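You operate a simulated robot arm through the tools that you are given. There is no shell and no other tool. Be economical: measure what you need, move in short steps, check, and stop when the job is done.

The job below is to be done with a simulated two-armed robot. You get a single attempt, and the scene is never put back.

## Task
Set the gate by the yellow card, clamp it and start the line.
Fine: slacken the clamp knob first and move the gate lever to the card's mark; leave the line running.

The check looks at the end state, three seconds after you hand in, the way a careful person would. Anything else that was tipped, shoved, dropped, spilled or broken makes it a failure.

## Robot
Two 7-joint arms with fingered hands on one trunk that stands fixed in place. Base frame: the origin is at the foot of the trunk, x ahead of it, y to its left, z up. Lengths are in mm, angles in degrees, forces in N, time in s.
The left shoulder is at [71, 172, 1402], the right one opposite. Payload 5 kg a hand.
The tool frame of a hand sits at the grasp point between the pads (the TCP): z along the fingers, y along the line on which they close. The tips reach 43 mm beyond it. Largest opening 144 mm; the body of the gripper starts 50 mm behind the TCP. The gripper is a hand of 5 fingers: y runs from the thumb to the fingers, the wrist lies at [-21, -124, -221] in the tool frame, and closing takes about 1.5 s.
Orientation is that of the tool frame in the base frame, as [roll, pitch, yaw] about the fixed x, y, z axes, in that order (R = Rz(yaw) Ry(pitch) Rx(roll)). With the fingers straight down and the wrist toward the robot, the tool's x, y and z point along [0, 1, 0], [1, 0, 0] and [0, 0, -1] of the base frame.

## Interface
- The arms move only by the tool nudge_tool. It takes "left_motion", "right_motion" or both (then of equal length, played together; a hand with none holds still); each is a list of rows, each a list of 7 numbers: the shift along the tool's x, y, z in m, then the turn, a rotation vector about the tool's x, y, z in degrees, then the gripper command, from -1 (fully open) to 1 (shut), values between in proportion. In form: [[dx, dy, dz, ax, ay, az, claw], ...]. A call has 1 to 12 rows; each row is the pose to reach, as a shift and turn from the pose commanded when the call began, along the tool's axes at that moment. Each row takes 0.2 s and may step no farther than 50 mm and 8.6 degrees from the row before; otherwise, or with a gripper value out of range, the whole call is refused. A pose out of reach is approached as far as the arm can. The call stops where the force on the tool passes 60 N (or 10 N more than at its start, if that is more) or the arm is blocked; 0.2 s more then pass. The fingers move at their own pace (about 45 mm/s each) and stop on an object; they squeeze with about 26 N. The grip force told is the motor's: it shows also when the fingers shut on nothing. Time passes only in rows, and 0.2 s behind the last, so rows that repeat a pose let the fingers close. It gives the time, the measured TCP pose, the force on the tool (base axes), the opening and the grip force at its end, in the units of the frame above (readings bear some noise).
- Cameras (640 x 400 px; columns grow to the right, rows downward): "scene" is now at [135.4, -26.8, 1641.4]; the picture's right is [-0.30, -0.95, 0.00], its down [-0.51, 0.16, -0.84] and it looks along [0.81, -0.25, -0.54] (base axes); focal length 283 px, centre (320, 200). "left" rides on the left gripper at [-86, -109, -168] in its tool frame; the picture's right is [-0.80, -0.28, 0.53], its down [0.54, -0.73, 0.42] and it looks along [0.27, 0.63, 0.73] (tool axes); focal length 275 px, centre (320, 200). "right" rides on the right gripper at [86, -108, -168] in its tool frame; the picture's right is [-0.80, 0.28, -0.53], its down [-0.54, -0.73, 0.42] and it looks along [-0.27, 0.63, 0.73] (tool axes); focal length 275 px, centre (320, 200). There is no depth. A picture from a camera that has moved, and an enlarged one, comes with that camera's place and axes in the base frame and with its lens.
- snapshot(camera): a new picture of that camera. The clock stands still meanwhile.
- slide_trunk(by): slides the trunk up (or, below 0, down) by that many mm; the arms and the scene camera ride with it, the base frame stays. It gives what a move gives, with no picture.
- hand_shape(shape, hand): the hand has 5 fingers and takes this shape, open, in about a second: jaw (thumb against the fingers, like two jaws); tri (thumb and two fingers); tip (a fingertip pinch); poke (one finger out to press); point (the index stretched); flat (the hand flat); cup (the hand cupped); fist (a fist). The gripper value then closes the fingers along that shape, each until it touches; the sizes above hold for jaw. It gives what a move gives, with no picture.
- aim_head(pan, tilt): turns the head with the scene camera to pan (to the left, within 86 degrees either way) and tilt (down, from -29 to 69), counted from straight ahead of the robot. It gives what a move gives.
- inspect(camera, box): a new picture of the part [left, top, right, bottom] of that camera's present view, enlarged. The clock stands still meanwhile.
- hand_in(): hands the job in; it is judged then, once.

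Work in short steps. Places have to be worked out from the pictures, the camera data and where the tool is seen: move nearer, look again, correct. Check each grasp and each placing, and mend what went wrong. You have 120 turns and 74 pictures in all, those below and enlarged ones among them. Open the grippers and draw the arms clear of the work before you hand the job in, unless the task says otherwise; then end with one line.

The tools are called after ">>>" by a JSON object that holds its "api" and its "payload". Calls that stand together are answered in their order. nudge_tool: Moves the arms, as the interface text tells. Its arguments: {"type":"object","properties":{"left_motion":{"type":"array"},"right_motion":{"type":"array"}},"required":[]} The other tools are called the same way: slide_trunk (by) slides the trunk up or down; hand_shape (shape, hand) gives the hand a shape; aim_head (pan, tilt) turns the head that bears the scene camera; snapshot (camera) takes a picture; inspect (camera, box) takes an enlarged picture of a part of a camera's view; hand_in () hands the job in.

At the start:

```text
t: 0.0
left_tcp_pos: [722.7, 67.0, 1483.6]
left_orientation: [-179.9, 0.0, 90.0]
left_wrist_force: [-0.6, 0.4, -0.3]
left_finger_gap: 143.6
left_grasp_force: 0.2
left_shape: jaw
right_tcp_pos: [675.0, -521.0, 1505.5]
right_orientation: [-180.0, 0.1, 90.0]
right_wrist_force: [0.7, -0.4, 0.2]
right_finger_gap: 143.8
right_grasp_force: 0.0
right_shape: jaw
trunk travel left (down, up): [-500.0, 440.0]
head pan, tilt: [-17.4, 32.4]
```

scene: 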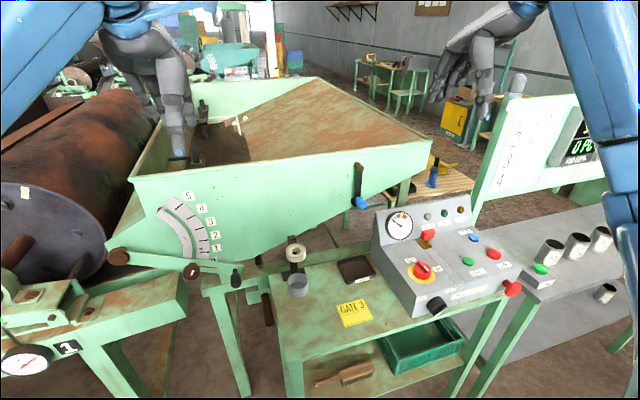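
right: 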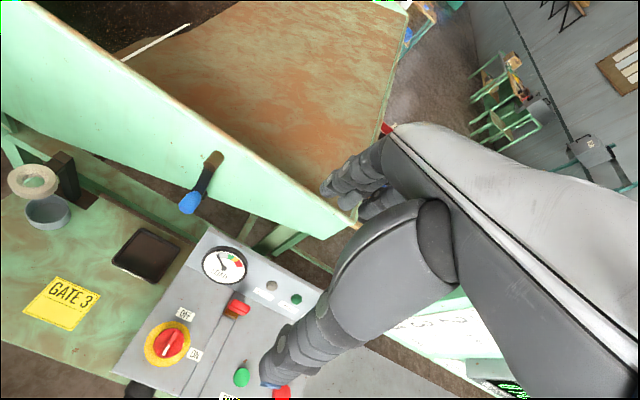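
left: 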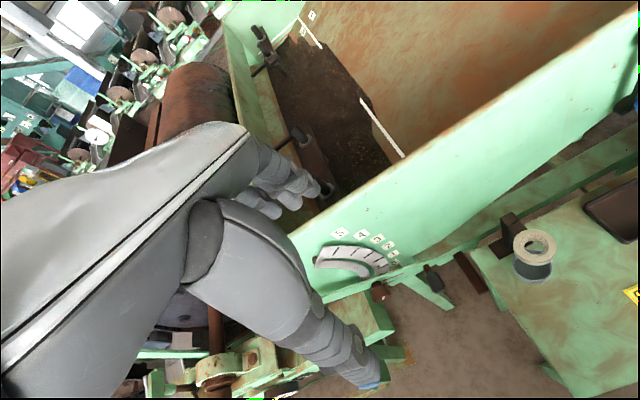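

The card appears to read "GATE 3". I look closer at the gate scale/lever, and at the control panel.

>>> {"api": "inspect", "payload": {"camera": "scene", "box": [90, 170, 290, 300]}}

>>> {"api": "inspect", "payload": {"camera": "scene", "box": [330, 170, 570, 330]}}

```text
3.08 times, centred on (190, 235) of scene
camera zoom: at [135.4, -26.8, 1641.4], right [-0.3, -0.95, 0.0], down [-0.51, 0.16, -0.84], along [0.81, -0.25, -0.54], focal length 869 px, centre (720, 92)
```

zoom: 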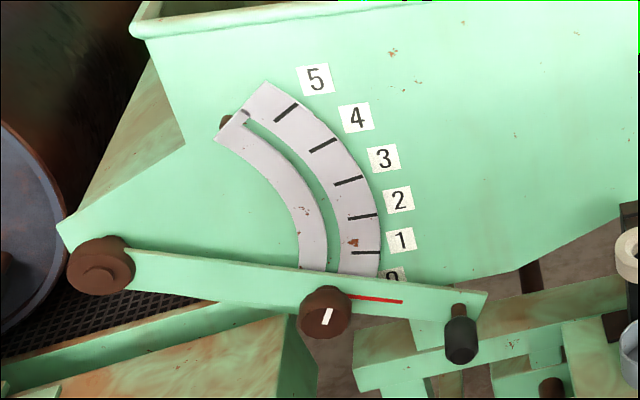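

```text
2.50 times, centred on (450, 250) of scene
camera zoom: at [135.4, -26.8, 1641.4], right [-0.3, -0.95, 0.0], down [-0.51, 0.16, -0.84], along [0.81, -0.25, -0.54], focal length 706 px, centre (-5, 75)
```

zoom: 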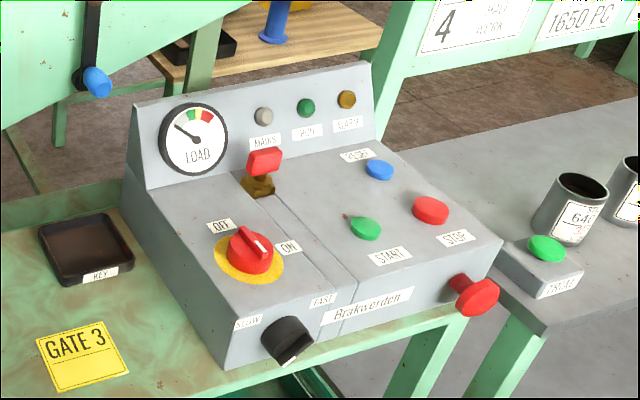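

Lever's red line reads below 0, and the target is mark 3. I take zoomed views from the hand cameras to triangulate the lever and panel.

>>> {"api": "inspect", "payload": {"camera": "left", "box": [290, 200, 490, 325]}}

>>> {"api": "inspect", "payload": {"camera": "right", "box": [100, 220, 340, 400]}}

```text
3.20 times, centred on (390, 262) of left
camera zoom: at [614.9, -20.3, 1652.4], right [-0.28, -0.8, -0.53], down [-0.73, 0.54, -0.42], along [0.63, 0.27, -0.73], focal length 881 px, centre (96, 0)
```

zoom: 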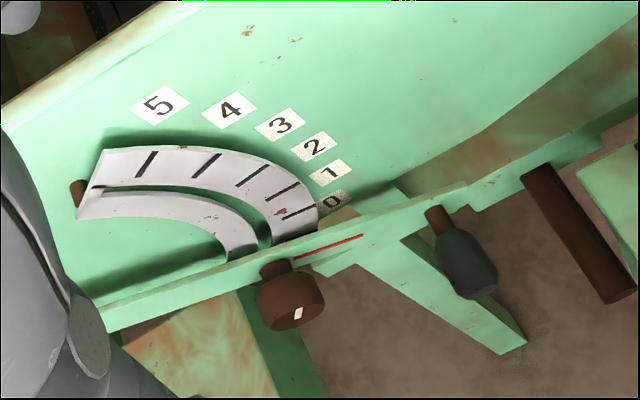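

```text
2.22 times, centred on (220, 310) of right
camera zoom: at [565.5, -435.1, 1673.2], right [0.28, -0.8, 0.53], down [-0.73, -0.54, -0.42], along [0.63, -0.27, -0.73], focal length 612 px, centre (542, -44)
```

zoom: 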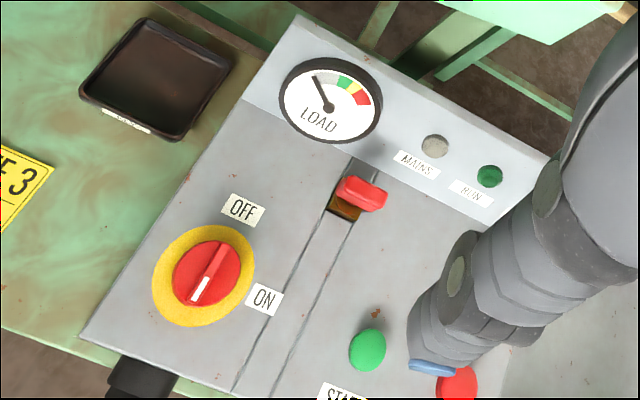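

Lever wall is a vertical plane at about x=886. Pivot is about (306,1092) in y,z, the clamp knob at (824,162,1000), and the handle at (801,43,948). The mains switch is at (616,-492,1012) and START at (612,-657,1006). I bring the right hand camera nearer the panel for detail.

>>> {"api": "nudge_tool", "payload": {"right_motion": [[0.02, -0.03, 0.03, 0, 0, 0, -1], [0.04, -0.06, 0.06, 0, 0, 0, -1], [0.06, -0.09, 0.09, 0, 0, 0, -1], [0.08, -0.12, 0.12, 0, 0, 0, -1], [0.1, -0.15, 0.15, 0, 0, 0, -1]]}}

>>> {"api": "snapshot", "payload": {"camera": "right"}}

```text
t: 1.2
left_tcp_pos: [719.0, 65.8, 1485.6]
left_orientation: [179.9, 0.1, 90.1]
left_wrist_force: [-0.7, 0.7, -0.4]
left_finger_gap: 143.6
left_grasp_force: 0.0
left_shape: jaw
right_tcp_pos: [520.9, -420.9, 1358.5]
right_orientation: [179.7, -0.1, 90.1]
right_wrist_force: [-0.5, 0.5, 1.6]
right_finger_gap: 144.0
right_grasp_force: 0.1
right_shape: jaw
trunk travel left (down, up): [-500.0, 440.0]
head pan, tilt: [-17.4, 32.4]
```

```text
66 pictures are left
camera right: at [412.1, -335.2, 1524.8], right [0.28, -0.8, 0.53], down [-0.72, -0.54, -0.43], along [0.63, -0.27, -0.73], focal length 275 px, centre (320, 200)
```

right: 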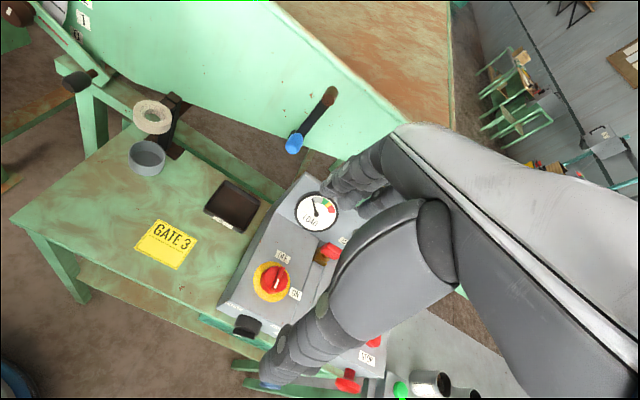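

I zoom on the switch and slot from here.

>>> {"api": "inspect", "payload": {"camera": "right", "box": [215, 220, 345, 345]}}

>>> {"api": "inspect", "payload": {"camera": "scene", "box": [400, 190, 530, 275]}}

>>> {"api": "inspect", "payload": {"camera": "scene", "box": [405, 245, 565, 345]}}

```text
3.20 times, centred on (280, 282) of right
camera zoom: at [412.1, -335.2, 1524.8], right [0.28, -0.8, 0.53], down [-0.72, -0.54, -0.43], along [0.63, -0.27, -0.73], focal length 881 px, centre (448, -64)
```

zoom: 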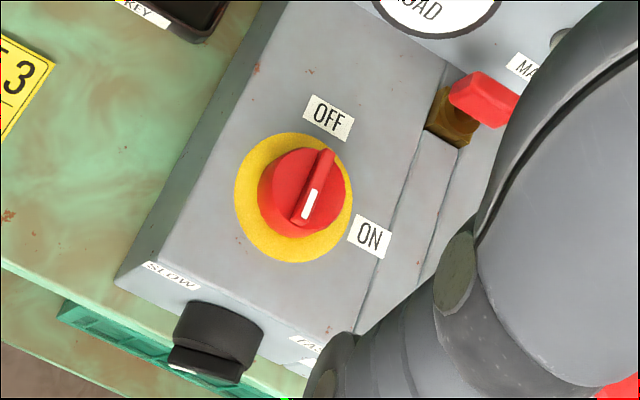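

```text
4.71 times, centred on (465, 232) of scene
camera zoom: at [131.8, -26.5, 1641.8], right [-0.3, -0.95, 0.0], down [-0.51, 0.16, -0.85], along [0.81, -0.25, -0.53], focal length 1330 px, centre (-362, 47)
```

zoom: 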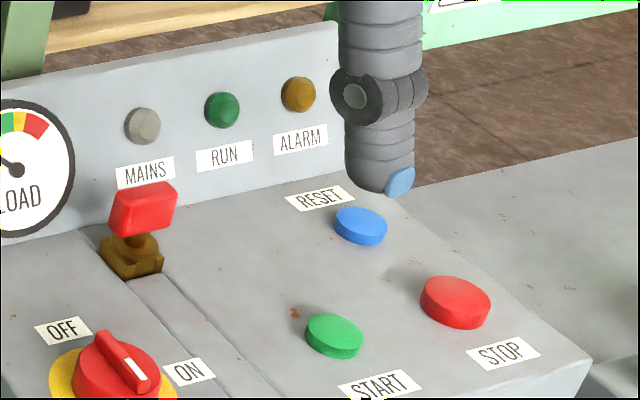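

```text
4.00 times, centred on (485, 295) of scene
camera zoom: at [131.8, -26.5, 1641.8], right [-0.3, -0.95, 0.0], down [-0.51, 0.16, -0.85], along [0.81, -0.25, -0.53], focal length 1130 px, centre (-340, -180)
```

zoom: 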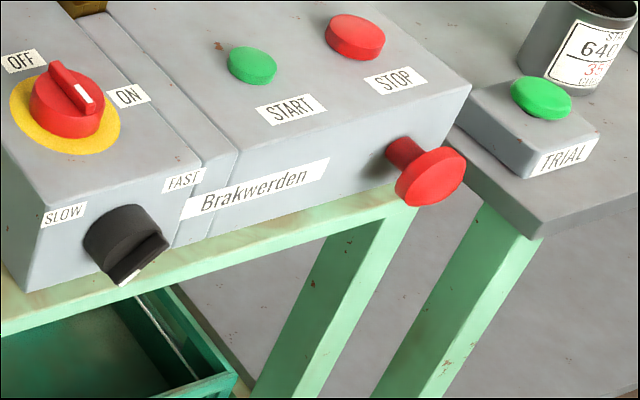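

The selector bar lies along OFF with the MAINS lamp dark, and the e-stop is out (not pressed). I start with the clamp, turning the left hand to point forward at a staging pose before the lever.

>>> {"api": "nudge_tool", "payload": {"left_motion": [[0.009, -0.009, 0.021, -8.2, 0, 0, -0.3], [0.018, -0.018, 0.042, -16.4, 0, 0, -0.3], [0.027, -0.027, 0.063, -24.6, 0, 0, -0.3], [0.036, -0.036, 0.084, -32.8, 0, 0, -0.3], [0.045, -0.045, 0.105, -41, 0, 0, -0.3], [0.054, -0.054, 0.126, -49.2, 0, 0, -0.3], [0.063, -0.063, 0.147, -57.4, 0, 0, -0.3], [0.072, -0.072, 0.168, -65.6, 0, 0, -0.3], [0.081, -0.081, 0.189, -73.8, 0, 0, -0.3], [0.09, -0.09, 0.21, -82, 0, 0, -0.3], [0.096, -0.096, 0.235, -90, 0, 0, -0.3], [0.096, -0.096, 0.235, -90, 0, 0, -0.3]]}}

>>> {"api": "snapshot", "payload": {"camera": "left"}}

>>> {"api": "snapshot", "payload": {"camera": "scene"}}

```text
t: 3.8
left_tcp_pos: [627.1, 164.4, 1246.6]
left_orientation: [90.1, 0.0, 90.1]
left_wrist_force: [-0.1, -0.3, 0.6]
left_finger_gap: 93.6
left_grasp_force: 0.0
left_shape: jaw
right_tcp_pos: [524.0, -422.2, 1355.4]
right_orientation: [-180.0, 0.1, 90.1]
right_wrist_force: [-0.2, 1.1, -0.1]
right_finger_gap: 143.8
right_grasp_force: 0.1
right_shape: jaw
trunk travel left (down, up): [-500.0, 440.0]
head pan, tilt: [-17.4, 32.4]
```

```text
62 pictures are left
camera left: at [459.3, 77.7, 1140.2], right [0.53, -0.8, -0.29], down [0.42, 0.54, -0.73], along [0.73, 0.27, 0.63], focal length 275 px, centre (320, 200)
```

left: 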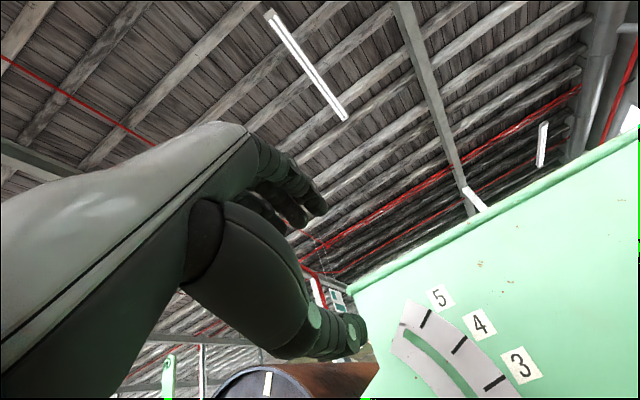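

```text
61 pictures are left
camera scene: at [135.9, -26.5, 1641.4], right [-0.3, -0.95, 0.0], down [-0.51, 0.16, -0.84], along [0.81, -0.25, -0.54], focal length 283 px, centre (320, 200)
```

scene: 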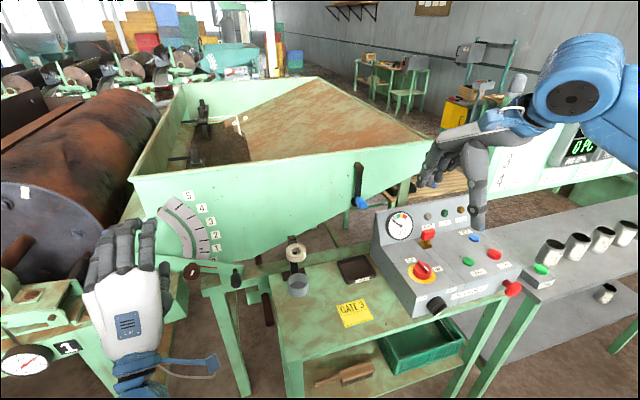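

The hand is level and pointing forward. I lower it in front of the clamp knob with tips still short of it.

>>> {"api": "nudge_tool", "payload": {"left_motion": [[0, -0.045, 0.01, 0, 0, 0, -0.3], [0, -0.09, 0.02, 0, 0, 0, -0.3], [0, -0.135, 0.03, 0, 0, 0, -0.3], [0, -0.18, 0.05, 0, 0, 0, -0.3], [-0.002, -0.22, 0.08, 0, 0, 0, -0.3], [-0.002, -0.247, 0.11, 0, 0, 0, -0.3], [-0.002, -0.247, 0.12, 0, 0, 0, -0.3]]}}

>>> {"api": "inspect", "payload": {"camera": "scene", "box": [90, 190, 290, 315]}}

>>> {"api": "snapshot", "payload": {"camera": "left"}}

```text
t: 5.4
left_tcp_pos: [745.4, 159.5, 1001.8]
left_orientation: [90.1, 0.1, 90.0]
left_wrist_force: [-0.4, 0.5, 0.1]
left_finger_gap: 93.4
left_grasp_force: 0.2
left_shape: jaw
right_tcp_pos: [524.2, -421.8, 1357.2]
right_orientation: [180.0, 0.0, 90.2]
right_wrist_force: [-0.4, -0.1, -0.1]
right_finger_gap: 143.8
right_grasp_force: 0.0
right_shape: jaw
trunk travel left (down, up): [-500.0, 440.0]
head pan, tilt: [-17.4, 32.4]
```

```text
3.20 times, centred on (190, 252) of scene
camera zoom: at [134.8, -26.6, 1641.5], right [-0.3, -0.95, 0.0], down [-0.51, 0.16, -0.84], along [0.81, -0.25, -0.54], focal length 904 px, centre (736, 32)
```

zoom: 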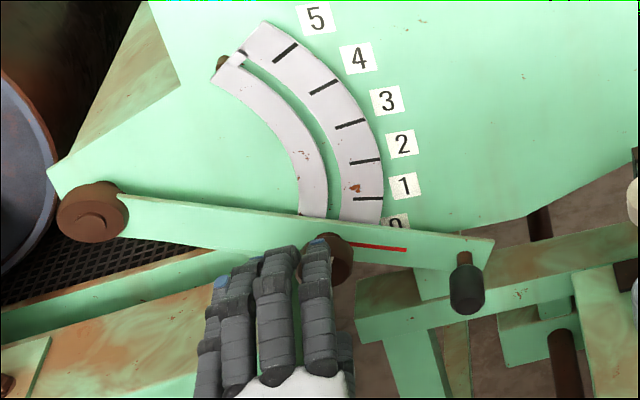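

```text
59 pictures are left
camera left: at [578.0, 73.7, 894.2], right [0.53, -0.8, -0.28], down [0.42, 0.54, -0.73], along [0.73, 0.27, 0.63], focal length 275 px, centre (320, 200)
```

left: 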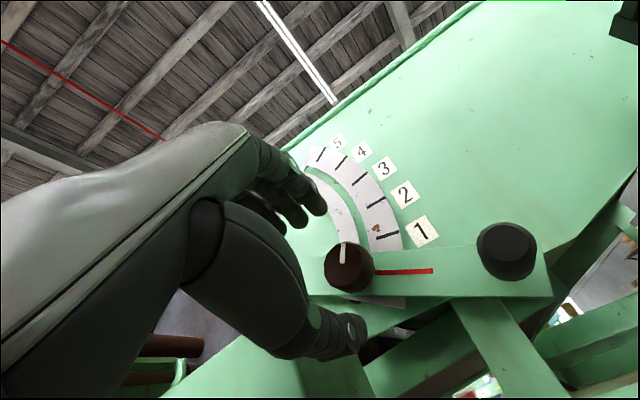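

The left camera shows the knob dead ahead of the grasp point, white mark at 12 o'clock. I pre-roll the hand +40° (so there is room to unscrew counter-clockwise) and advance over the knob.

>>> {"api": "nudge_tool", "payload": {"left_motion": [[0, 0, 0, 0, 0, 8, -0.3], [0, 0, 0, 0, 0, 16, -0.3], [0, 0, 0, 0, 0, 24, -0.3], [0, 0, 0, 0, 0, 32, -0.3], [0, 0, 0, 0, 0, 40, -0.3], [0, 0, 0.02, 0, 0, 40, -0.3], [0, 0, 0.04, 0, 0, 40, -0.3], [0, 0, 0.055, 0, 0, 40, -0.3], [0, 0, 0.055, 0, 0, 40, -0.3]]}}

>>> {"api": "snapshot", "payload": {"camera": "left"}}

>>> {"api": "inspect", "payload": {"camera": "scene", "box": [90, 190, 290, 315]}}

```text
t: 7.4
left_tcp_pos: [797.7, 153.1, 1003.5]
left_orientation: [89.9, -40.0, 89.9]
left_wrist_force: [-33.4, -41.7, 2.1]
left_finger_gap: 93.3
left_grasp_force: 0.1
left_shape: jaw
right_tcp_pos: [519.9, -426.4, 1356.6]
right_orientation: [179.9, -0.3, 90.0]
right_wrist_force: [0.2, 0.5, 0.5]
right_finger_gap: 143.5
right_grasp_force: 0.1
right_shape: jaw
trunk travel left (down, up): [-500.0, 440.0]
head pan, tilt: [-17.4, 32.4]
```

```text
58 pictures are left
camera left: at [630.6, 157.8, 865.6], right [0.53, -0.43, -0.73], down [0.43, 0.88, -0.21], along [0.73, -0.2, 0.65], focal length 275 px, centre (320, 200)
```

left: 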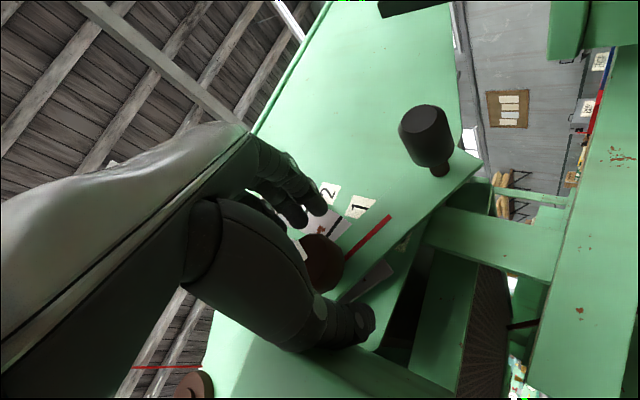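

```text
3.20 times, centred on (190, 252) of scene
camera zoom: at [130.0, -32.7, 1641.8], right [-0.3, -0.95, 0.0], down [-0.51, 0.16, -0.84], along [0.81, -0.25, -0.53], focal length 904 px, centre (736, 32)
```

zoom: 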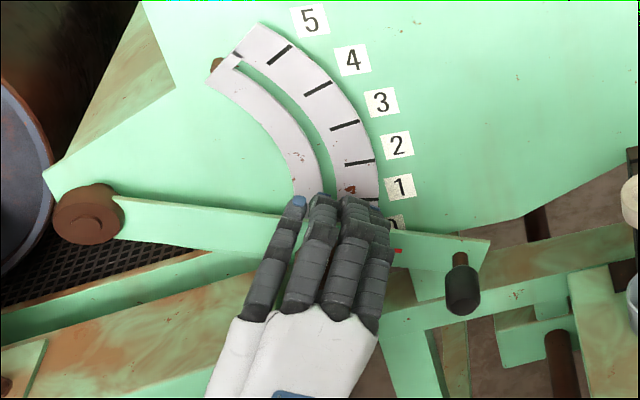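

There's contact force of about 50 N with the hand pushed back and right; likely the thumb tip touches the lever. I back off 15 mm and re-read.

>>> {"api": "nudge_tool", "payload": {"left_motion": [[0, 0, -0.008, 0, 0, 0, -0.3], [0, 0, -0.015, 0, 0, 0, -0.3], [0, 0, -0.015, 0, 0, 0, -0.3]]}}

>>> {"api": "inspect", "payload": {"camera": "left", "box": [180, 140, 480, 390]}}

```text
t: 8.2
left_tcp_pos: [785.9, 157.8, 1000.6]
left_orientation: [90.0, -40.2, 90.2]
left_wrist_force: [4.8, -24.9, 3.9]
left_finger_gap: 85.4
left_grasp_force: 0.0
left_shape: jaw
right_tcp_pos: [523.4, -425.3, 1355.5]
right_orientation: [180.0, -0.1, 90.0]
right_wrist_force: [-1.5, 0.0, -0.6]
right_finger_gap: 143.9
right_grasp_force: 0.0
right_shape: jaw
trunk travel left (down, up): [-500.0, 440.0]
head pan, tilt: [-17.4, 32.4]
```

```text
1.60 times, centred on (330, 265) of left
camera zoom: at [619.0, 161.9, 863.9], right [0.53, -0.42, -0.73], down [0.42, 0.88, -0.2], along [0.73, -0.2, 0.65], focal length 440 px, centre (304, 96)
```

zoom: 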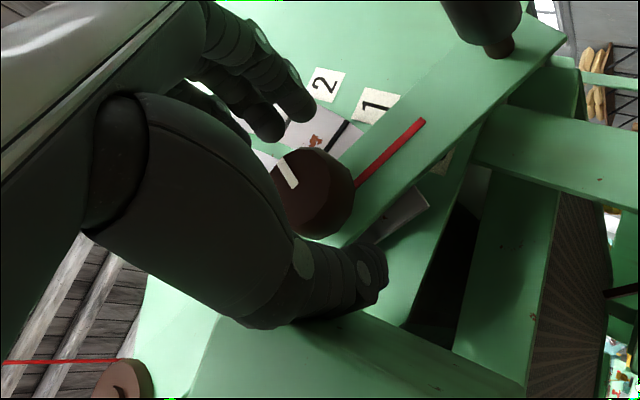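

The thumb is fouling the green beam left below the knob. I back out, roll back to +5°, narrow the opening and re-approach so that turning goes toward the free side.

>>> {"api": "nudge_tool", "payload": {"left_motion": [[0, 0, -0.02, 0, 0, 0, -0.1], [0, 0, -0.04, 0, 0, -7, -0.1], [0, 0, -0.04, 0, 0, -15, -0.1], [0, 0, -0.04, 0, 0, -23, -0.1], [0, 0, -0.04, 0, 0, -31, -0.1], [0, 0, -0.04, 0, 0, -37, -0.1], [0, 0, -0.04, 0, 0, -37, -0.1]]}}

>>> {"api": "snapshot", "payload": {"camera": "left"}}

```text
t: 9.8
left_tcp_pos: [745.2, 160.6, 1001.7]
left_orientation: [90.0, -2.9, 90.1]
left_wrist_force: [0.1, 0.0, -0.3]
left_finger_gap: 79.2
left_grasp_force: 0.0
left_shape: jaw
right_tcp_pos: [524.2, -423.3, 1356.8]
right_orientation: [180.0, 0.0, 90.0]
right_wrist_force: [-0.7, -0.4, -0.4]
right_finger_gap: 144.0
right_grasp_force: 0.2
right_shape: jaw
trunk travel left (down, up): [-500.0, 440.0]
head pan, tilt: [-17.4, 32.4]
```

```text
55 pictures are left
camera left: at [579.1, 79.5, 890.2], right [0.53, -0.78, -0.32], down [0.42, 0.58, -0.7], along [0.73, 0.24, 0.64], focal length 275 px, centre (320, 200)
```

left: 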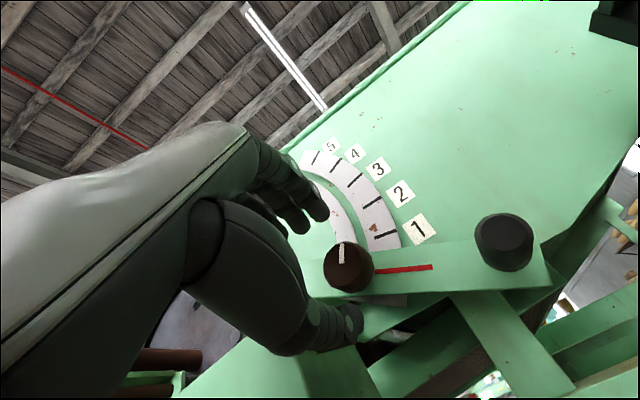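

Nothing moved; knob mark is unchanged. I advance over the knob at ~3° roll.

>>> {"api": "nudge_tool", "payload": {"left_motion": [[0, 0, 0.015, 0, 0, 0, -0.1], [0, 0, 0.03, 0, 0, 0, -0.1], [0, 0, 0.042, 0, 0, 0, -0.1], [0, 0, 0.052, 0, 0, 0, -0.1], [0, 0, 0.052, 0, 0, 0, -0.1]]}}

>>> {"api": "snapshot", "payload": {"camera": "left"}}

```text
t: 11.0
left_tcp_pos: [798.0, 160.4, 1001.6]
left_orientation: [90.0, -3.1, 90.0]
left_wrist_force: [0.5, -0.5, 0.5]
left_finger_gap: 78.6
left_grasp_force: 0.1
left_shape: jaw
right_tcp_pos: [522.7, -422.3, 1356.9]
right_orientation: [-180.0, 0.0, 90.0]
right_wrist_force: [-0.6, -0.6, -0.1]
right_finger_gap: 143.7
right_grasp_force: 0.2
right_shape: jaw
trunk travel left (down, up): [-500.0, 440.0]
head pan, tilt: [-17.4, 32.4]
```

```text
54 pictures are left
camera left: at [630.1, 79.3, 890.3], right [0.53, -0.78, -0.33], down [0.42, 0.58, -0.7], along [0.73, 0.23, 0.64], focal length 275 px, centre (320, 200)
```

left: 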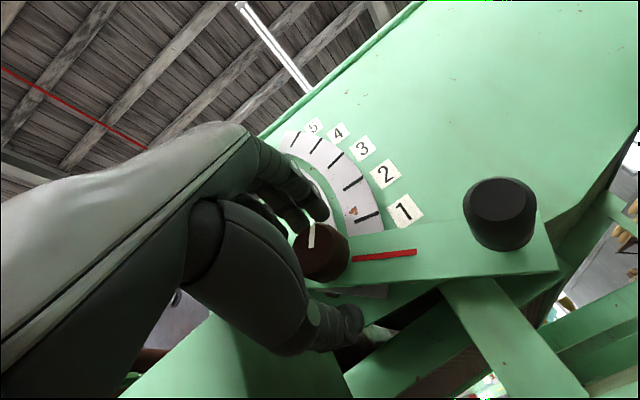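

No contact force; fingers straddle the knob. Closing now.

>>> {"api": "nudge_tool", "payload": {"left_motion": [[0, 0, 0, 0, 0, 0, 0.3], [0, 0, 0, 0, 0, 0, 0.6], [0, 0, 0, 0, 0, 0, 1], [0, 0, 0, 0, 0, 0, 1], [0, 0, 0, 0, 0, 0, 1], [0, 0, 0, 0, 0, 0, 1], [0, 0, 0, 0, 0, 0, 1]]}}

>>> {"api": "snapshot", "payload": {"camera": "left"}}

```text
t: 12.6
left_tcp_pos: [797.6, 160.8, 1001.1]
left_orientation: [90.1, -2.9, 89.9]
left_wrist_force: [0.1, 0.2, -1.1]
left_finger_gap: 40.2
left_grasp_force: 26.1
left_shape: jaw
right_tcp_pos: [523.9, -422.4, 1356.7]
right_orientation: [179.9, 0.0, 90.0]
right_wrist_force: [-0.3, -0.1, -0.4]
right_finger_gap: 143.9
right_grasp_force: 0.0
right_shape: jaw
trunk travel left (down, up): [-500.0, 440.0]
head pan, tilt: [-17.4, 32.4]
```

```text
53 pictures are left
camera left: at [630.4, 79.4, 889.8], right [0.53, -0.78, -0.33], down [0.42, 0.58, -0.7], along [0.73, 0.23, 0.64], focal length 275 px, centre (320, 200)
```

left: 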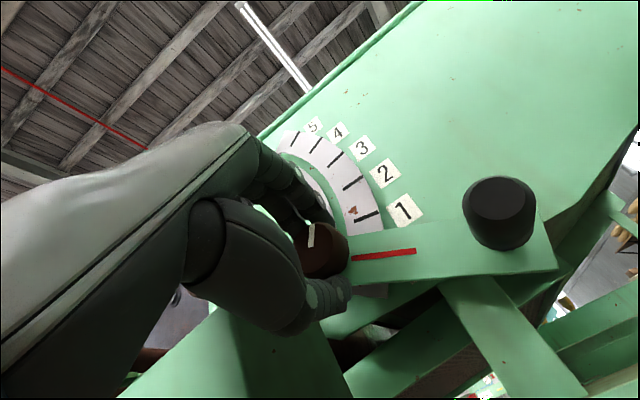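

Gripped (gap 40, 26 N). Turn counter-clockwise by 56°, watching the force.

>>> {"api": "nudge_tool", "payload": {"left_motion": [[0, 0, 0, 0, 0, -7, 1], [0, 0, 0, 0, 0, -14, 1], [0, 0, 0, 0, 0, -21, 1], [0, 0, 0, 0, 0, -28, 1], [0, 0, 0, 0, 0, -35, 1], [0, 0, 0, 0, 0, -42, 1], [0, 0, 0, 0, 0, -49, 1], [0, 0, 0, 0, 0, -56, 1], [0, 0, 0, 0, 0, -56, 1]]}}

>>> {"api": "snapshot", "payload": {"camera": "left"}}

```text
t: 14.6
left_tcp_pos: [797.5, 158.6, 1005.7]
left_orientation: [89.5, 53.0, 89.6]
left_wrist_force: [6.8, -7.1, 24.2]
left_finger_gap: 39.6
left_grasp_force: 26.0
left_shape: jaw
right_tcp_pos: [521.2, -424.7, 1357.8]
right_orientation: [179.9, -0.1, 89.9]
right_wrist_force: [0.3, -1.3, -0.7]
right_finger_gap: 143.7
right_grasp_force: 0.0
right_shape: jaw
trunk travel left (down, up): [-500.0, 440.0]
head pan, tilt: [-17.4, 32.4]
```

```text
52 pictures are left
camera left: at [630.5, 19.6, 1009.3], right [0.53, -0.71, 0.47], down [0.43, -0.25, -0.87], along [0.73, 0.66, 0.17], focal length 275 px, centre (320, 200)
```

left: 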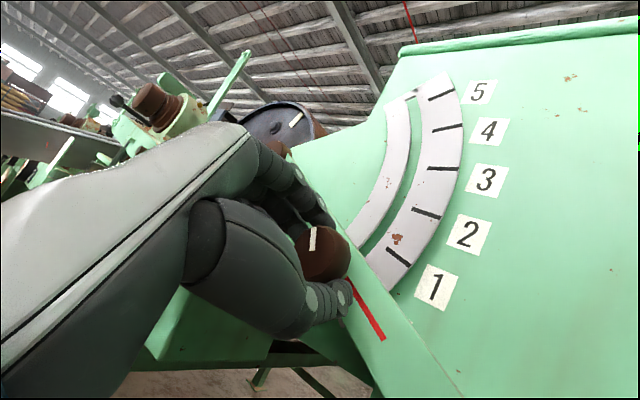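

The knob turned with the hand (its mark is fixed relative to my fingers). I test gently if the lever is free by lifting the knob ~15 mm along the arc.

>>> {"api": "nudge_tool", "payload": {"left_motion": [[-0.005, 0, 0, 0, 0, -1.7, 1], [-0.01, 0.001, 0, 0, 0, -3.4, 1], [-0.015, 0.001, 0, 0, 0, -5, 1], [-0.015, 0.001, 0, 0, 0, -5, 1]]}}

>>> {"api": "snapshot", "payload": {"camera": "left"}}

```text
t: 15.6
left_tcp_pos: [798.7, 154.3, 1011.1]
left_orientation: [90.5, 58.1, 90.9]
left_wrist_force: [-5.4, 20.9, -2.2]
left_finger_gap: 39.4
left_grasp_force: 25.5
left_shape: jaw
right_tcp_pos: [524.3, -420.1, 1356.8]
right_orientation: [-179.9, 0.1, 90.0]
right_wrist_force: [-0.3, -0.2, 0.5]
right_finger_gap: 143.6
right_grasp_force: 0.2
right_shape: jaw
trunk travel left (down, up): [-500.0, 440.0]
head pan, tilt: [-17.4, 32.4]
```

```text
51 pictures are left
camera left: at [631.3, 17.2, 1028.7], right [0.54, -0.66, 0.52], down [0.42, -0.33, -0.85], along [0.73, 0.68, 0.1], focal length 275 px, centre (320, 200)
```

left: 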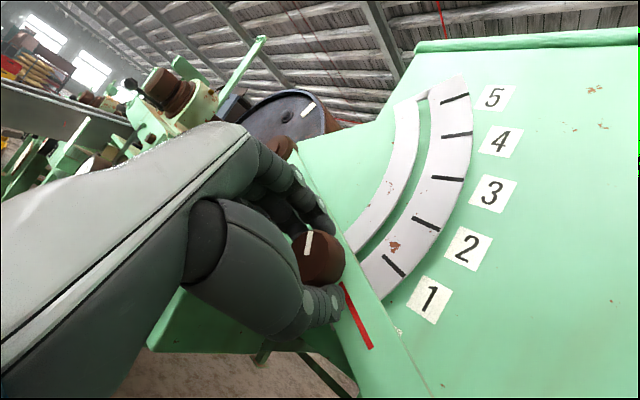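

Low force and the knob moved ~10 mm; I check on the scene camera whether the lever itself rose.

>>> {"api": "inspect", "payload": {"camera": "scene", "box": [90, 190, 290, 315]}}

```text
3.20 times, centred on (190, 252) of scene
camera zoom: at [135.1, -23.5, 1641.3], right [-0.3, -0.95, 0.0], down [-0.51, 0.16, -0.84], along [0.81, -0.25, -0.54], focal length 904 px, centre (736, 32)
```

zoom: 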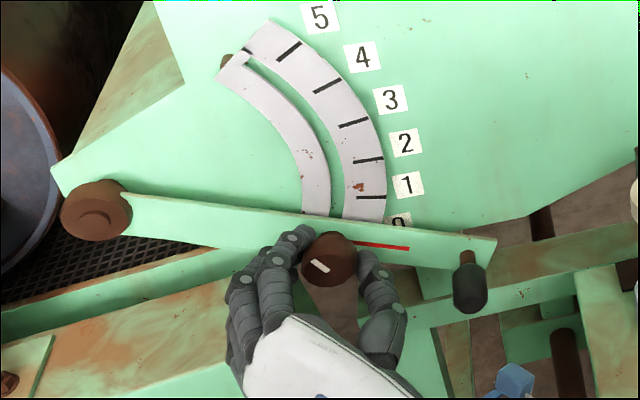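

The lever hasn't moved, so more slackening is needed. I return, open, retreat, roll back and will regrip.

>>> {"api": "nudge_tool", "payload": {"left_motion": [[0.007, 0, 0, 0, 0, 0, 1], [0.0136, 0.001, 0, 0, 0, 0, 0.3], [0.0136, 0.001, 0, 0, 0, 0, -0.1], [0.0136, 0.001, 0, 0, 0, 0, -0.1], [0.0136, 0.001, 0, 0, 0, 0, -0.1], [0.0136, 0.001, 0, 0, 0, 0, -0.1], [0.0136, 0.001, -0.03, 0, 0, 0, -0.1], [0.0136, 0.001, -0.05, 0, 0, 0, -0.1]]}}

>>> {"api": "nudge_tool", "payload": {"left_motion": [[0, 0, 0, 0, 0, 8, -0.1], [0, 0, 0, 0, 0, 16, -0.1], [0, 0, 0, 0, 0, 24, -0.1], [0, 0, 0, 0, 0, 32, -0.1], [0, 0, 0, 0, 0, 40, -0.1], [0, 0, 0, 0, 0, 48, -0.1], [0, 0, 0, 0, 0, 56, -0.1], [0, 0, 0, 0, 0, 61, -0.1], [0, 0, 0, 0, 0, 61, -0.1]]}}

>>> {"api": "snapshot", "payload": {"camera": "left"}}

```text
t: 17.4
left_tcp_pos: [745.9, 161.0, 1001.2]
left_orientation: [90.5, 58.1, 90.5]
left_wrist_force: [2.6, 0.9, 5.4]
left_finger_gap: 78.8
left_grasp_force: 0.2
left_shape: jaw
right_tcp_pos: [522.2, -423.1, 1357.4]
right_orientation: [180.0, 0.0, 90.0]
right_wrist_force: [0.0, 0.3, 0.7]
right_finger_gap: 143.7
right_grasp_force: 0.1
right_shape: jaw
trunk travel left (down, up): [-500.0, 440.0]
head pan, tilt: [-17.4, 32.4]
```

```text
t: 19.4
left_tcp_pos: [748.3, 160.6, 1004.3]
left_orientation: [90.1, -3.1, 89.9]
left_wrist_force: [0.2, 0.5, 0.3]
left_finger_gap: 78.9
left_grasp_force: 0.0
left_shape: jaw
right_tcp_pos: [524.7, -423.2, 1356.8]
right_orientation: [179.9, 0.0, 90.1]
right_wrist_force: [0.1, -0.6, 0.3]
right_finger_gap: 143.9
right_grasp_force: 0.0
right_shape: jaw
trunk travel left (down, up): [-500.0, 440.0]
head pan, tilt: [-17.4, 32.4]
```

```text
49 pictures are left
camera left: at [580.6, 79.3, 892.1], right [0.53, -0.78, -0.33], down [0.42, 0.58, -0.7], along [0.73, 0.23, 0.64], focal length 275 px, centre (320, 200)
```

left: 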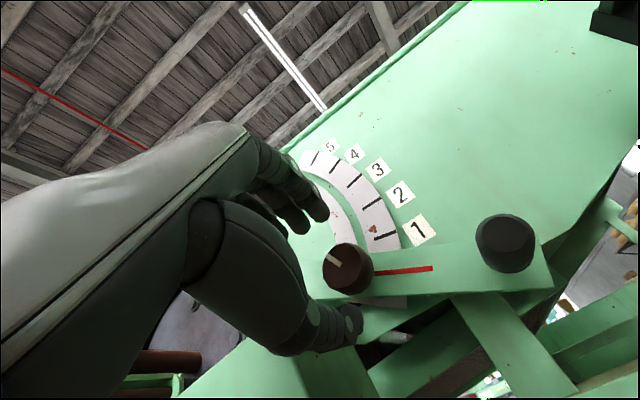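

Mark now points to ~10 o'clock (about 58° turned). Advance, regrip.

>>> {"api": "nudge_tool", "payload": {"left_motion": [[0, -0.001, 0.015, 0, 0, 0, -0.1], [0, -0.002, 0.03, 0, 0, 0, -0.1], [0, -0.002, 0.04, 0, 0, 0, -0.1], [0, -0.002, 0.05, 0, 0, 0, -0.1], [0, -0.002, 0.05, 0, 0, 0, 0.3], [0, -0.002, 0.05, 0, 0, 0, 0.7], [0, -0.002, 0.05, 0, 0, 0, 1], [0, -0.002, 0.05, 0, 0, 0, 1], [0, -0.002, 0.05, 0, 0, 0, 1], [0, -0.002, 0.05, 0, 0, 0, 1], [0, -0.002, 0.05, 0, 0, 0, 1]]}}

>>> {"api": "nudge_tool", "payload": {"left_motion": [[0, 0, 0, 0, 0, -7, 1], [0, 0, 0, 0, 0, -14, 1], [0, 0, 0, 0, 0, -21, 1], [0, 0, 0, 0, 0, -28, 1], [0, 0, 0, 0, 0, -35, 1], [0, 0, 0, 0, 0, -42, 1], [0, 0, 0, 0, 0, -49, 1], [0, 0, 0, 0, 0, -56, 1], [0, 0, 0, 0, 0, -62, 1], [0, 0, 0, 0, 0, -62, 1]]}}

>>> {"api": "snapshot", "payload": {"camera": "left"}}

```text
t: 21.8
left_tcp_pos: [798.9, 160.4, 1002.2]
left_orientation: [90.1, -3.1, 90.1]
left_wrist_force: [1.4, 0.5, -2.1]
left_finger_gap: 40.2
left_grasp_force: 26.2
left_shape: jaw
right_tcp_pos: [523.8, -422.9, 1357.0]
right_orientation: [179.9, -0.1, 89.9]
right_wrist_force: [0.0, 0.3, 0.7]
right_finger_gap: 144.0
right_grasp_force: 0.1
right_shape: jaw
trunk travel left (down, up): [-500.0, 440.0]
head pan, tilt: [-17.4, 32.4]
```

```text
t: 24.0
left_tcp_pos: [798.4, 159.7, 1009.9]
left_orientation: [89.0, 58.7, 89.2]
left_wrist_force: [15.6, 1.4, 49.0]
left_finger_gap: 39.0
left_grasp_force: 25.6
left_shape: jaw
right_tcp_pos: [521.2, -423.0, 1357.5]
right_orientation: [179.9, -0.2, 90.0]
right_wrist_force: [0.0, 0.0, -0.4]
right_finger_gap: 143.8
right_grasp_force: 0.0
right_shape: jaw
trunk travel left (down, up): [-500.0, 440.0]
head pan, tilt: [-17.4, 32.4]
```

```text
48 pictures are left
camera left: at [631.0, 21.8, 1025.7], right [0.53, -0.65, 0.54], down [0.43, -0.34, -0.84], along [0.73, 0.68, 0.1], focal length 275 px, centre (320, 200)
```

left: 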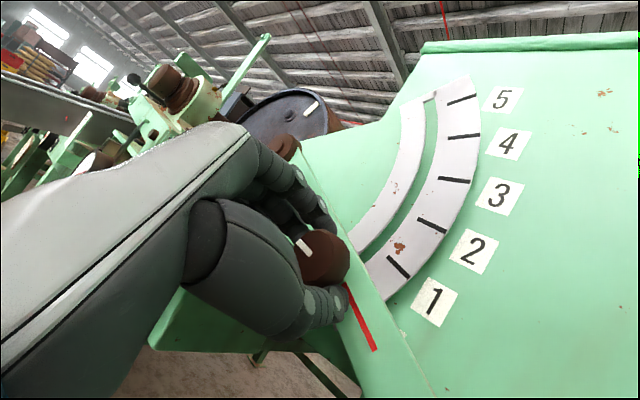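

Total ~115° now. The z force is the fingers pressing the beam below; I test lifting 30 mm along the arc.

>>> {"api": "nudge_tool", "payload": {"left_motion": [[-0.006, 0, 0, 0, 0, 0, 1], [-0.012, 0, 0, 0, 0, -1, 1], [-0.018, 0, 0, 0, 0, -2, 1], [-0.024, -0.001, 0, 0, 0, -3, 1], [-0.03, -0.001, 0, 0, 0, -4, 1], [-0.03, -0.001, 0, 0, 0, -4, 1]]}}

>>> {"api": "snapshot", "payload": {"camera": "left"}}

>>> {"api": "inspect", "payload": {"camera": "scene", "box": [90, 190, 290, 315]}}

```text
t: 25.4
left_tcp_pos: [797.2, 144.1, 1025.2]
left_orientation: [90.4, 63.1, 90.4]
left_wrist_force: [-4.4, 14.7, -5.1]
left_finger_gap: 39.5
left_grasp_force: 26.1
left_shape: jaw
right_tcp_pos: [524.4, -420.5, 1357.2]
right_orientation: [-180.0, 0.0, 90.0]
right_wrist_force: [0.5, 0.5, 0.1]
right_finger_gap: 143.7
right_grasp_force: 0.1
right_shape: jaw
trunk travel left (down, up): [-500.0, 440.0]
head pan, tilt: [-17.4, 32.4]
```

```text
47 pictures are left
camera left: at [630.9, 8.2, 1054.4], right [0.54, -0.61, 0.58], down [0.42, -0.4, -0.81], along [0.73, 0.68, 0.04], focal length 275 px, centre (320, 200)
```

left: 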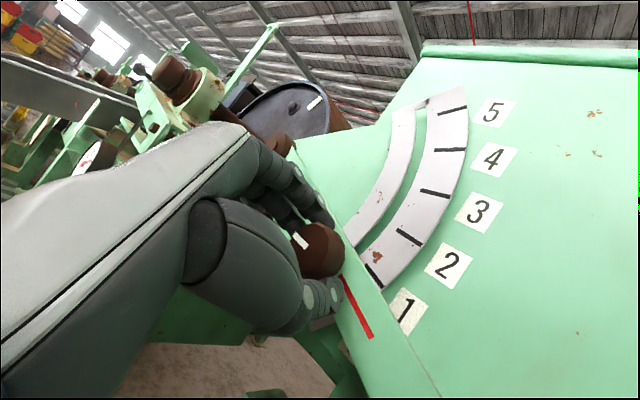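

```text
3.20 times, centred on (190, 252) of scene
camera zoom: at [134.8, -24.4, 1641.3], right [-0.3, -0.95, 0.0], down [-0.51, 0.16, -0.84], along [0.81, -0.25, -0.54], focal length 904 px, centre (736, 32)
```

zoom: 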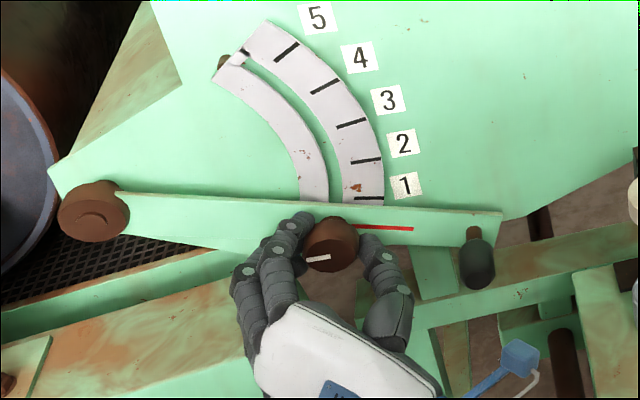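

The lever is free and rising with the knob (pointer near 0.5). I continue along the arc up to about mark 2.

>>> {"api": "nudge_tool", "payload": {"left_motion": [[-0.008, 0.003, 0, 0, 0, -2, 1], [-0.016, 0.006, 0, 0, 0, -4, 1], [-0.024, 0.009, 0, 0, 0, -6, 1], [-0.032, 0.012, 0, 0, 0, -8, 1], [-0.04, 0.015, 0, 0, 0, -10, 1], [-0.048, 0.018, 0, 0, 0, -12, 1], [-0.048, 0.018, 0, 0, 0, -12, 1]]}}

>>> {"api": "snapshot", "payload": {"camera": "left"}}

>>> {"api": "inspect", "payload": {"camera": "scene", "box": [90, 190, 290, 315]}}

```text
t: 27.0
left_tcp_pos: [797.6, 136.4, 1080.7]
left_orientation: [89.6, 75.1, 89.6]
left_wrist_force: [-9.7, -5.3, -5.7]
left_finger_gap: 40.0
left_grasp_force: 26.2
left_shape: jaw
right_tcp_pos: [522.8, -424.1, 1356.7]
right_orientation: [179.9, -0.1, 90.0]
right_wrist_force: [-0.7, 0.3, -0.5]
right_finger_gap: 143.8
right_grasp_force: 0.1
right_shape: jaw
trunk travel left (down, up): [-500.0, 440.0]
head pan, tilt: [-17.4, 32.4]
```

```text
45 pictures are left
camera left: at [631.3, 9.6, 1136.2], right [0.53, -0.48, 0.7], down [0.42, -0.56, -0.71], along [0.73, 0.67, -0.1], focal length 275 px, centre (320, 200)
```

left: 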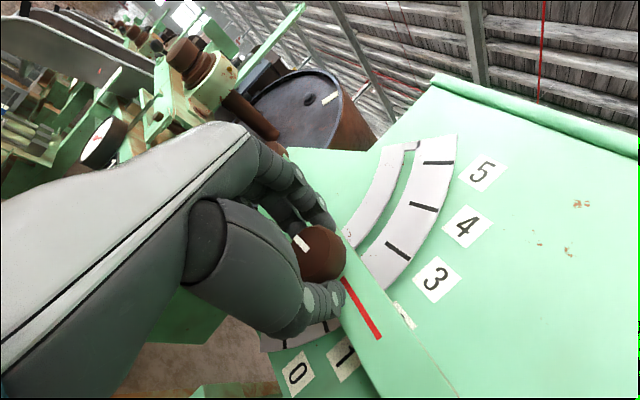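

```text
3.20 times, centred on (190, 252) of scene
camera zoom: at [134.4, -27.6, 1641.6], right [-0.3, -0.95, 0.0], down [-0.51, 0.16, -0.84], along [0.81, -0.25, -0.54], focal length 904 px, centre (736, 32)
```

zoom: 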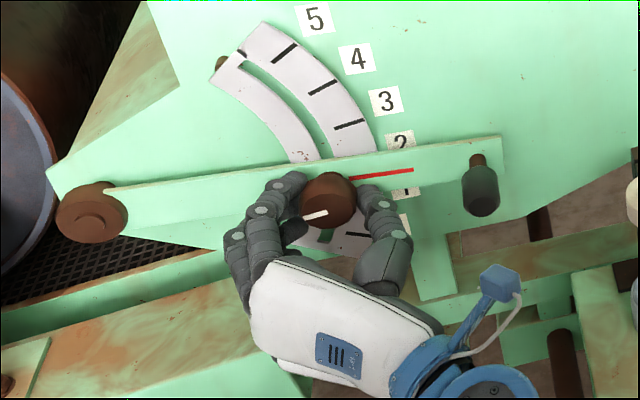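

Working out the pointer and marks on their planes, the pointer is at about 1.9 now (about 12° a mark, lever radius to knob ~200 mm). I raise the knob 40 mm more.

>>> {"api": "nudge_tool", "payload": {"left_motion": [[-0.0077, 0.0021, 0, 0, 0, -2, 1], [-0.0154, 0.0042, 0, 0, 0, -4, 1], [-0.0231, 0.0063, 0, 0, 0, -6, 1], [-0.0308, 0.0084, 0, 0, 0, -8, 1], [-0.0386, 0.0104, 0, 0, 0, -10, 1], [-0.0386, 0.0104, 0, 0, 0, -10, 1]]}}

>>> {"api": "inspect", "payload": {"camera": "scene", "box": [110, 170, 270, 270]}}

>>> {"api": "snapshot", "payload": {"camera": "left"}}

```text
t: 28.4
left_tcp_pos: [798.2, 138.8, 1119.3]
left_orientation: [88.9, 85.0, 89.0]
left_wrist_force: [-11.4, -1.9, -4.3]
left_finger_gap: 40.5
left_grasp_force: 26.1
left_shape: jaw
right_tcp_pos: [523.7, -422.0, 1356.2]
right_orientation: [-179.9, 0.1, 90.1]
right_wrist_force: [-0.4, 0.3, 0.1]
right_finger_gap: 143.6
right_grasp_force: 0.2
right_shape: jaw
trunk travel left (down, up): [-500.0, 440.0]
head pan, tilt: [-17.4, 32.4]
```

```text
4.00 times, centred on (190, 220) of scene
camera zoom: at [134.4, -26.7, 1641.7], right [-0.3, -0.95, 0.0], down [-0.51, 0.16, -0.84], along [0.81, -0.25, -0.54], focal length 1130 px, centre (840, 120)
```

zoom: 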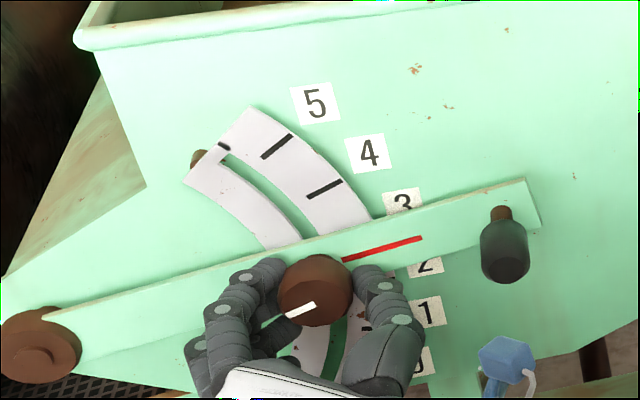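

```text
42 pictures are left
camera left: at [631.7, 22.1, 1196.6], right [0.53, -0.35, 0.77], down [0.43, -0.68, -0.6], along [0.73, 0.65, -0.21], focal length 275 px, centre (320, 200)
```

left: 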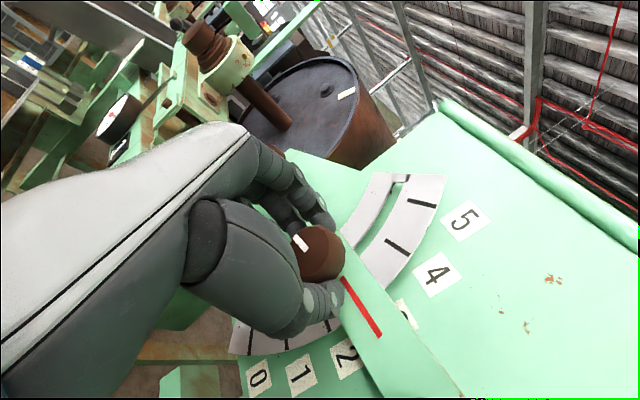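

By both cameras the pointer is ~2.86 (about 1.8° short of mark 3). I raise the knob another 6.5 mm.

>>> {"api": "nudge_tool", "payload": {"left_motion": [[-0.0033, 0.0008, 0, 0, 0, -0.8, 1], [-0.0065, 0.0016, 0, 0, 0, -1.7, 1], [-0.0065, 0.0016, 0, 0, 0, -1.7, 1], [-0.0065, 0.0016, 0, 0, 0, -1.7, 1]]}}

>>> {"api": "inspect", "payload": {"camera": "scene", "box": [110, 170, 270, 270]}}

>>> {"api": "inspect", "payload": {"camera": "left", "box": [220, 150, 540, 390]}}

```text
t: 29.4
left_tcp_pos: [797.6, 139.0, 1124.2]
left_orientation: [89.9, 86.7, 90.0]
left_wrist_force: [-9.5, -2.8, -11.6]
left_finger_gap: 40.2
left_grasp_force: 26.3
left_shape: jaw
right_tcp_pos: [522.5, -422.7, 1356.2]
right_orientation: [179.9, 0.0, 90.0]
right_wrist_force: [-1.1, 0.2, 0.4]
right_finger_gap: 144.0
right_grasp_force: 0.0
right_shape: jaw
trunk travel left (down, up): [-500.0, 440.0]
head pan, tilt: [-17.4, 32.4]
```

```text
4.00 times, centred on (190, 220) of scene
camera zoom: at [135.2, -27.0, 1641.4], right [-0.3, -0.95, 0.0], down [-0.51, 0.16, -0.84], along [0.81, -0.25, -0.54], focal length 1130 px, centre (840, 120)
```

zoom: 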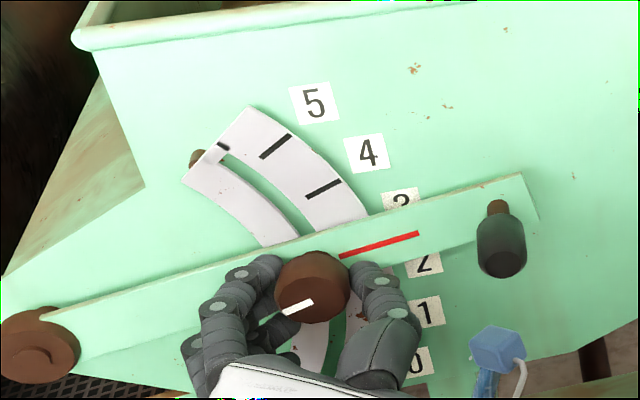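

```text
1.67 times, centred on (380, 270) of left
camera zoom: at [632.0, 25.0, 1204.9], right [0.54, -0.33, 0.78], down [0.42, -0.69, -0.58], along [0.73, 0.64, -0.23], focal length 459 px, centre (220, 83)
```

zoom: 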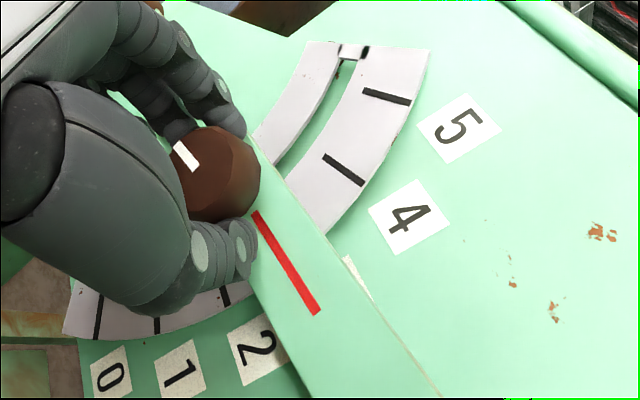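

Both cameras agree the pointer is still ~2 mm (0.5°) low. Small final lift of 2.5 mm.

>>> {"api": "nudge_tool", "payload": {"left_motion": [[-0.0025, 0.0003, 0, 0, 0, -0.6, 1], [-0.0025, 0.0003, 0, 0, 0, -0.6, 1], [-0.0025, 0.0003, 0, 0, 0, -0.6, 1]]}}

>>> {"api": "inspect", "payload": {"camera": "scene", "box": [110, 170, 270, 270]}}

```text
t: 30.2
left_tcp_pos: [798.5, 139.9, 1127.4]
left_orientation: [92.8, 87.3, 92.6]
left_wrist_force: [-7.5, -2.4, -11.4]
left_finger_gap: 40.2
left_grasp_force: 26.2
left_shape: jaw
right_tcp_pos: [524.8, -423.2, 1356.9]
right_orientation: [-180.0, 0.0, 90.1]
right_wrist_force: [-0.2, -0.3, 1.0]
right_finger_gap: 143.9
right_grasp_force: 0.1
right_shape: jaw
trunk travel left (down, up): [-500.0, 440.0]
head pan, tilt: [-17.4, 32.4]
```

```text
4.00 times, centred on (190, 220) of scene
camera zoom: at [135.6, -27.1, 1641.4], right [-0.3, -0.95, 0.0], down [-0.51, 0.16, -0.84], along [0.81, -0.25, -0.54], focal length 1130 px, centre (840, 120)
```

zoom: 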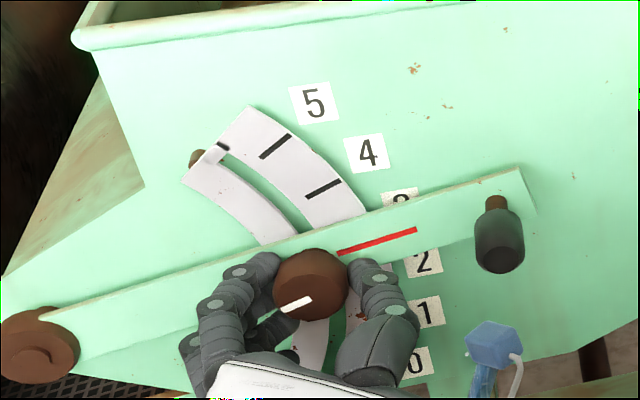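

Pointer now sits on mark 3 within error. Holding position, I tighten clockwise 84°.

>>> {"api": "nudge_tool", "payload": {"left_motion": [[0, 0, 0, 0, 0, 7, 1], [0, 0, 0, 0, 0, 14, 1], [0, 0, 0, 0, 0, 21, 1], [0, 0, 0, 0, 0, 28, 1], [0, 0, 0, 0, 0, 35, 1], [0, 0, 0, 0, 0, 42, 1], [0, 0, 0, 0, 0, 49, 1], [0, 0, 0, 0, 0, 56, 1], [0, 0, 0, 0, 0, 63, 1], [0, 0, 0, 0, 0, 70, 1], [0, 0, 0, 0, 0, 77, 1], [0, 0, 0, 0, 0, 84, 1]]}}

>>> {"api": "inspect", "payload": {"camera": "scene", "box": [110, 170, 270, 270]}}

>>> {"api": "snapshot", "payload": {"camera": "left"}}

```text
t: 32.8
left_tcp_pos: [799.5, 139.1, 1124.5]
left_orientation: [90.2, 3.2, 90.0]
left_wrist_force: [-16.2, 2.7, -29.5]
left_finger_gap: 39.9
left_grasp_force: 26.1
left_shape: jaw
right_tcp_pos: [524.8, -421.4, 1356.4]
right_orientation: [-179.9, 0.2, 90.0]
right_wrist_force: [0.4, 0.3, 0.4]
right_finger_gap: 143.9
right_grasp_force: 0.1
right_shape: jaw
trunk travel left (down, up): [-500.0, 440.0]
head pan, tilt: [-17.4, 32.4]
```

```text
4.00 times, centred on (190, 220) of scene
camera zoom: at [136.4, -24.9, 1641.3], right [-0.3, -0.95, 0.0], down [-0.51, 0.16, -0.84], along [0.81, -0.25, -0.54], focal length 1130 px, centre (840, 120)
```

zoom: 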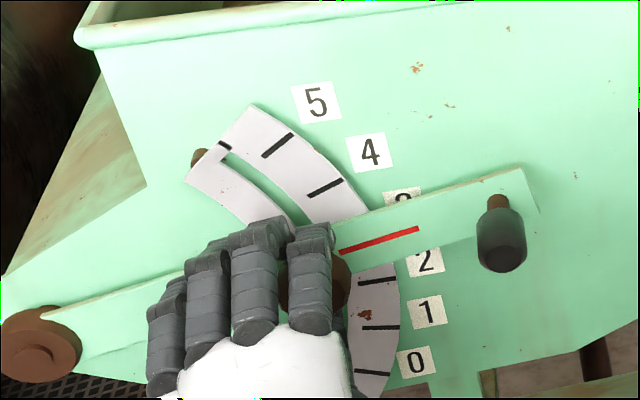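

```text
37 pictures are left
camera left: at [631.3, 48.1, 1022.7], right [0.53, -0.81, -0.24], down [0.42, 0.5, -0.76], along [0.73, 0.3, 0.61], focal length 275 px, centre (320, 200)
```

left: 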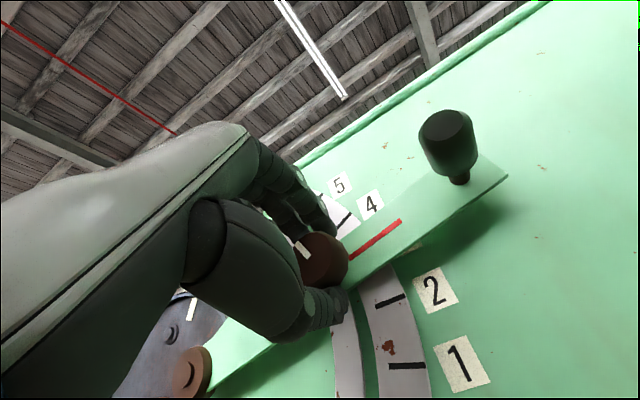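

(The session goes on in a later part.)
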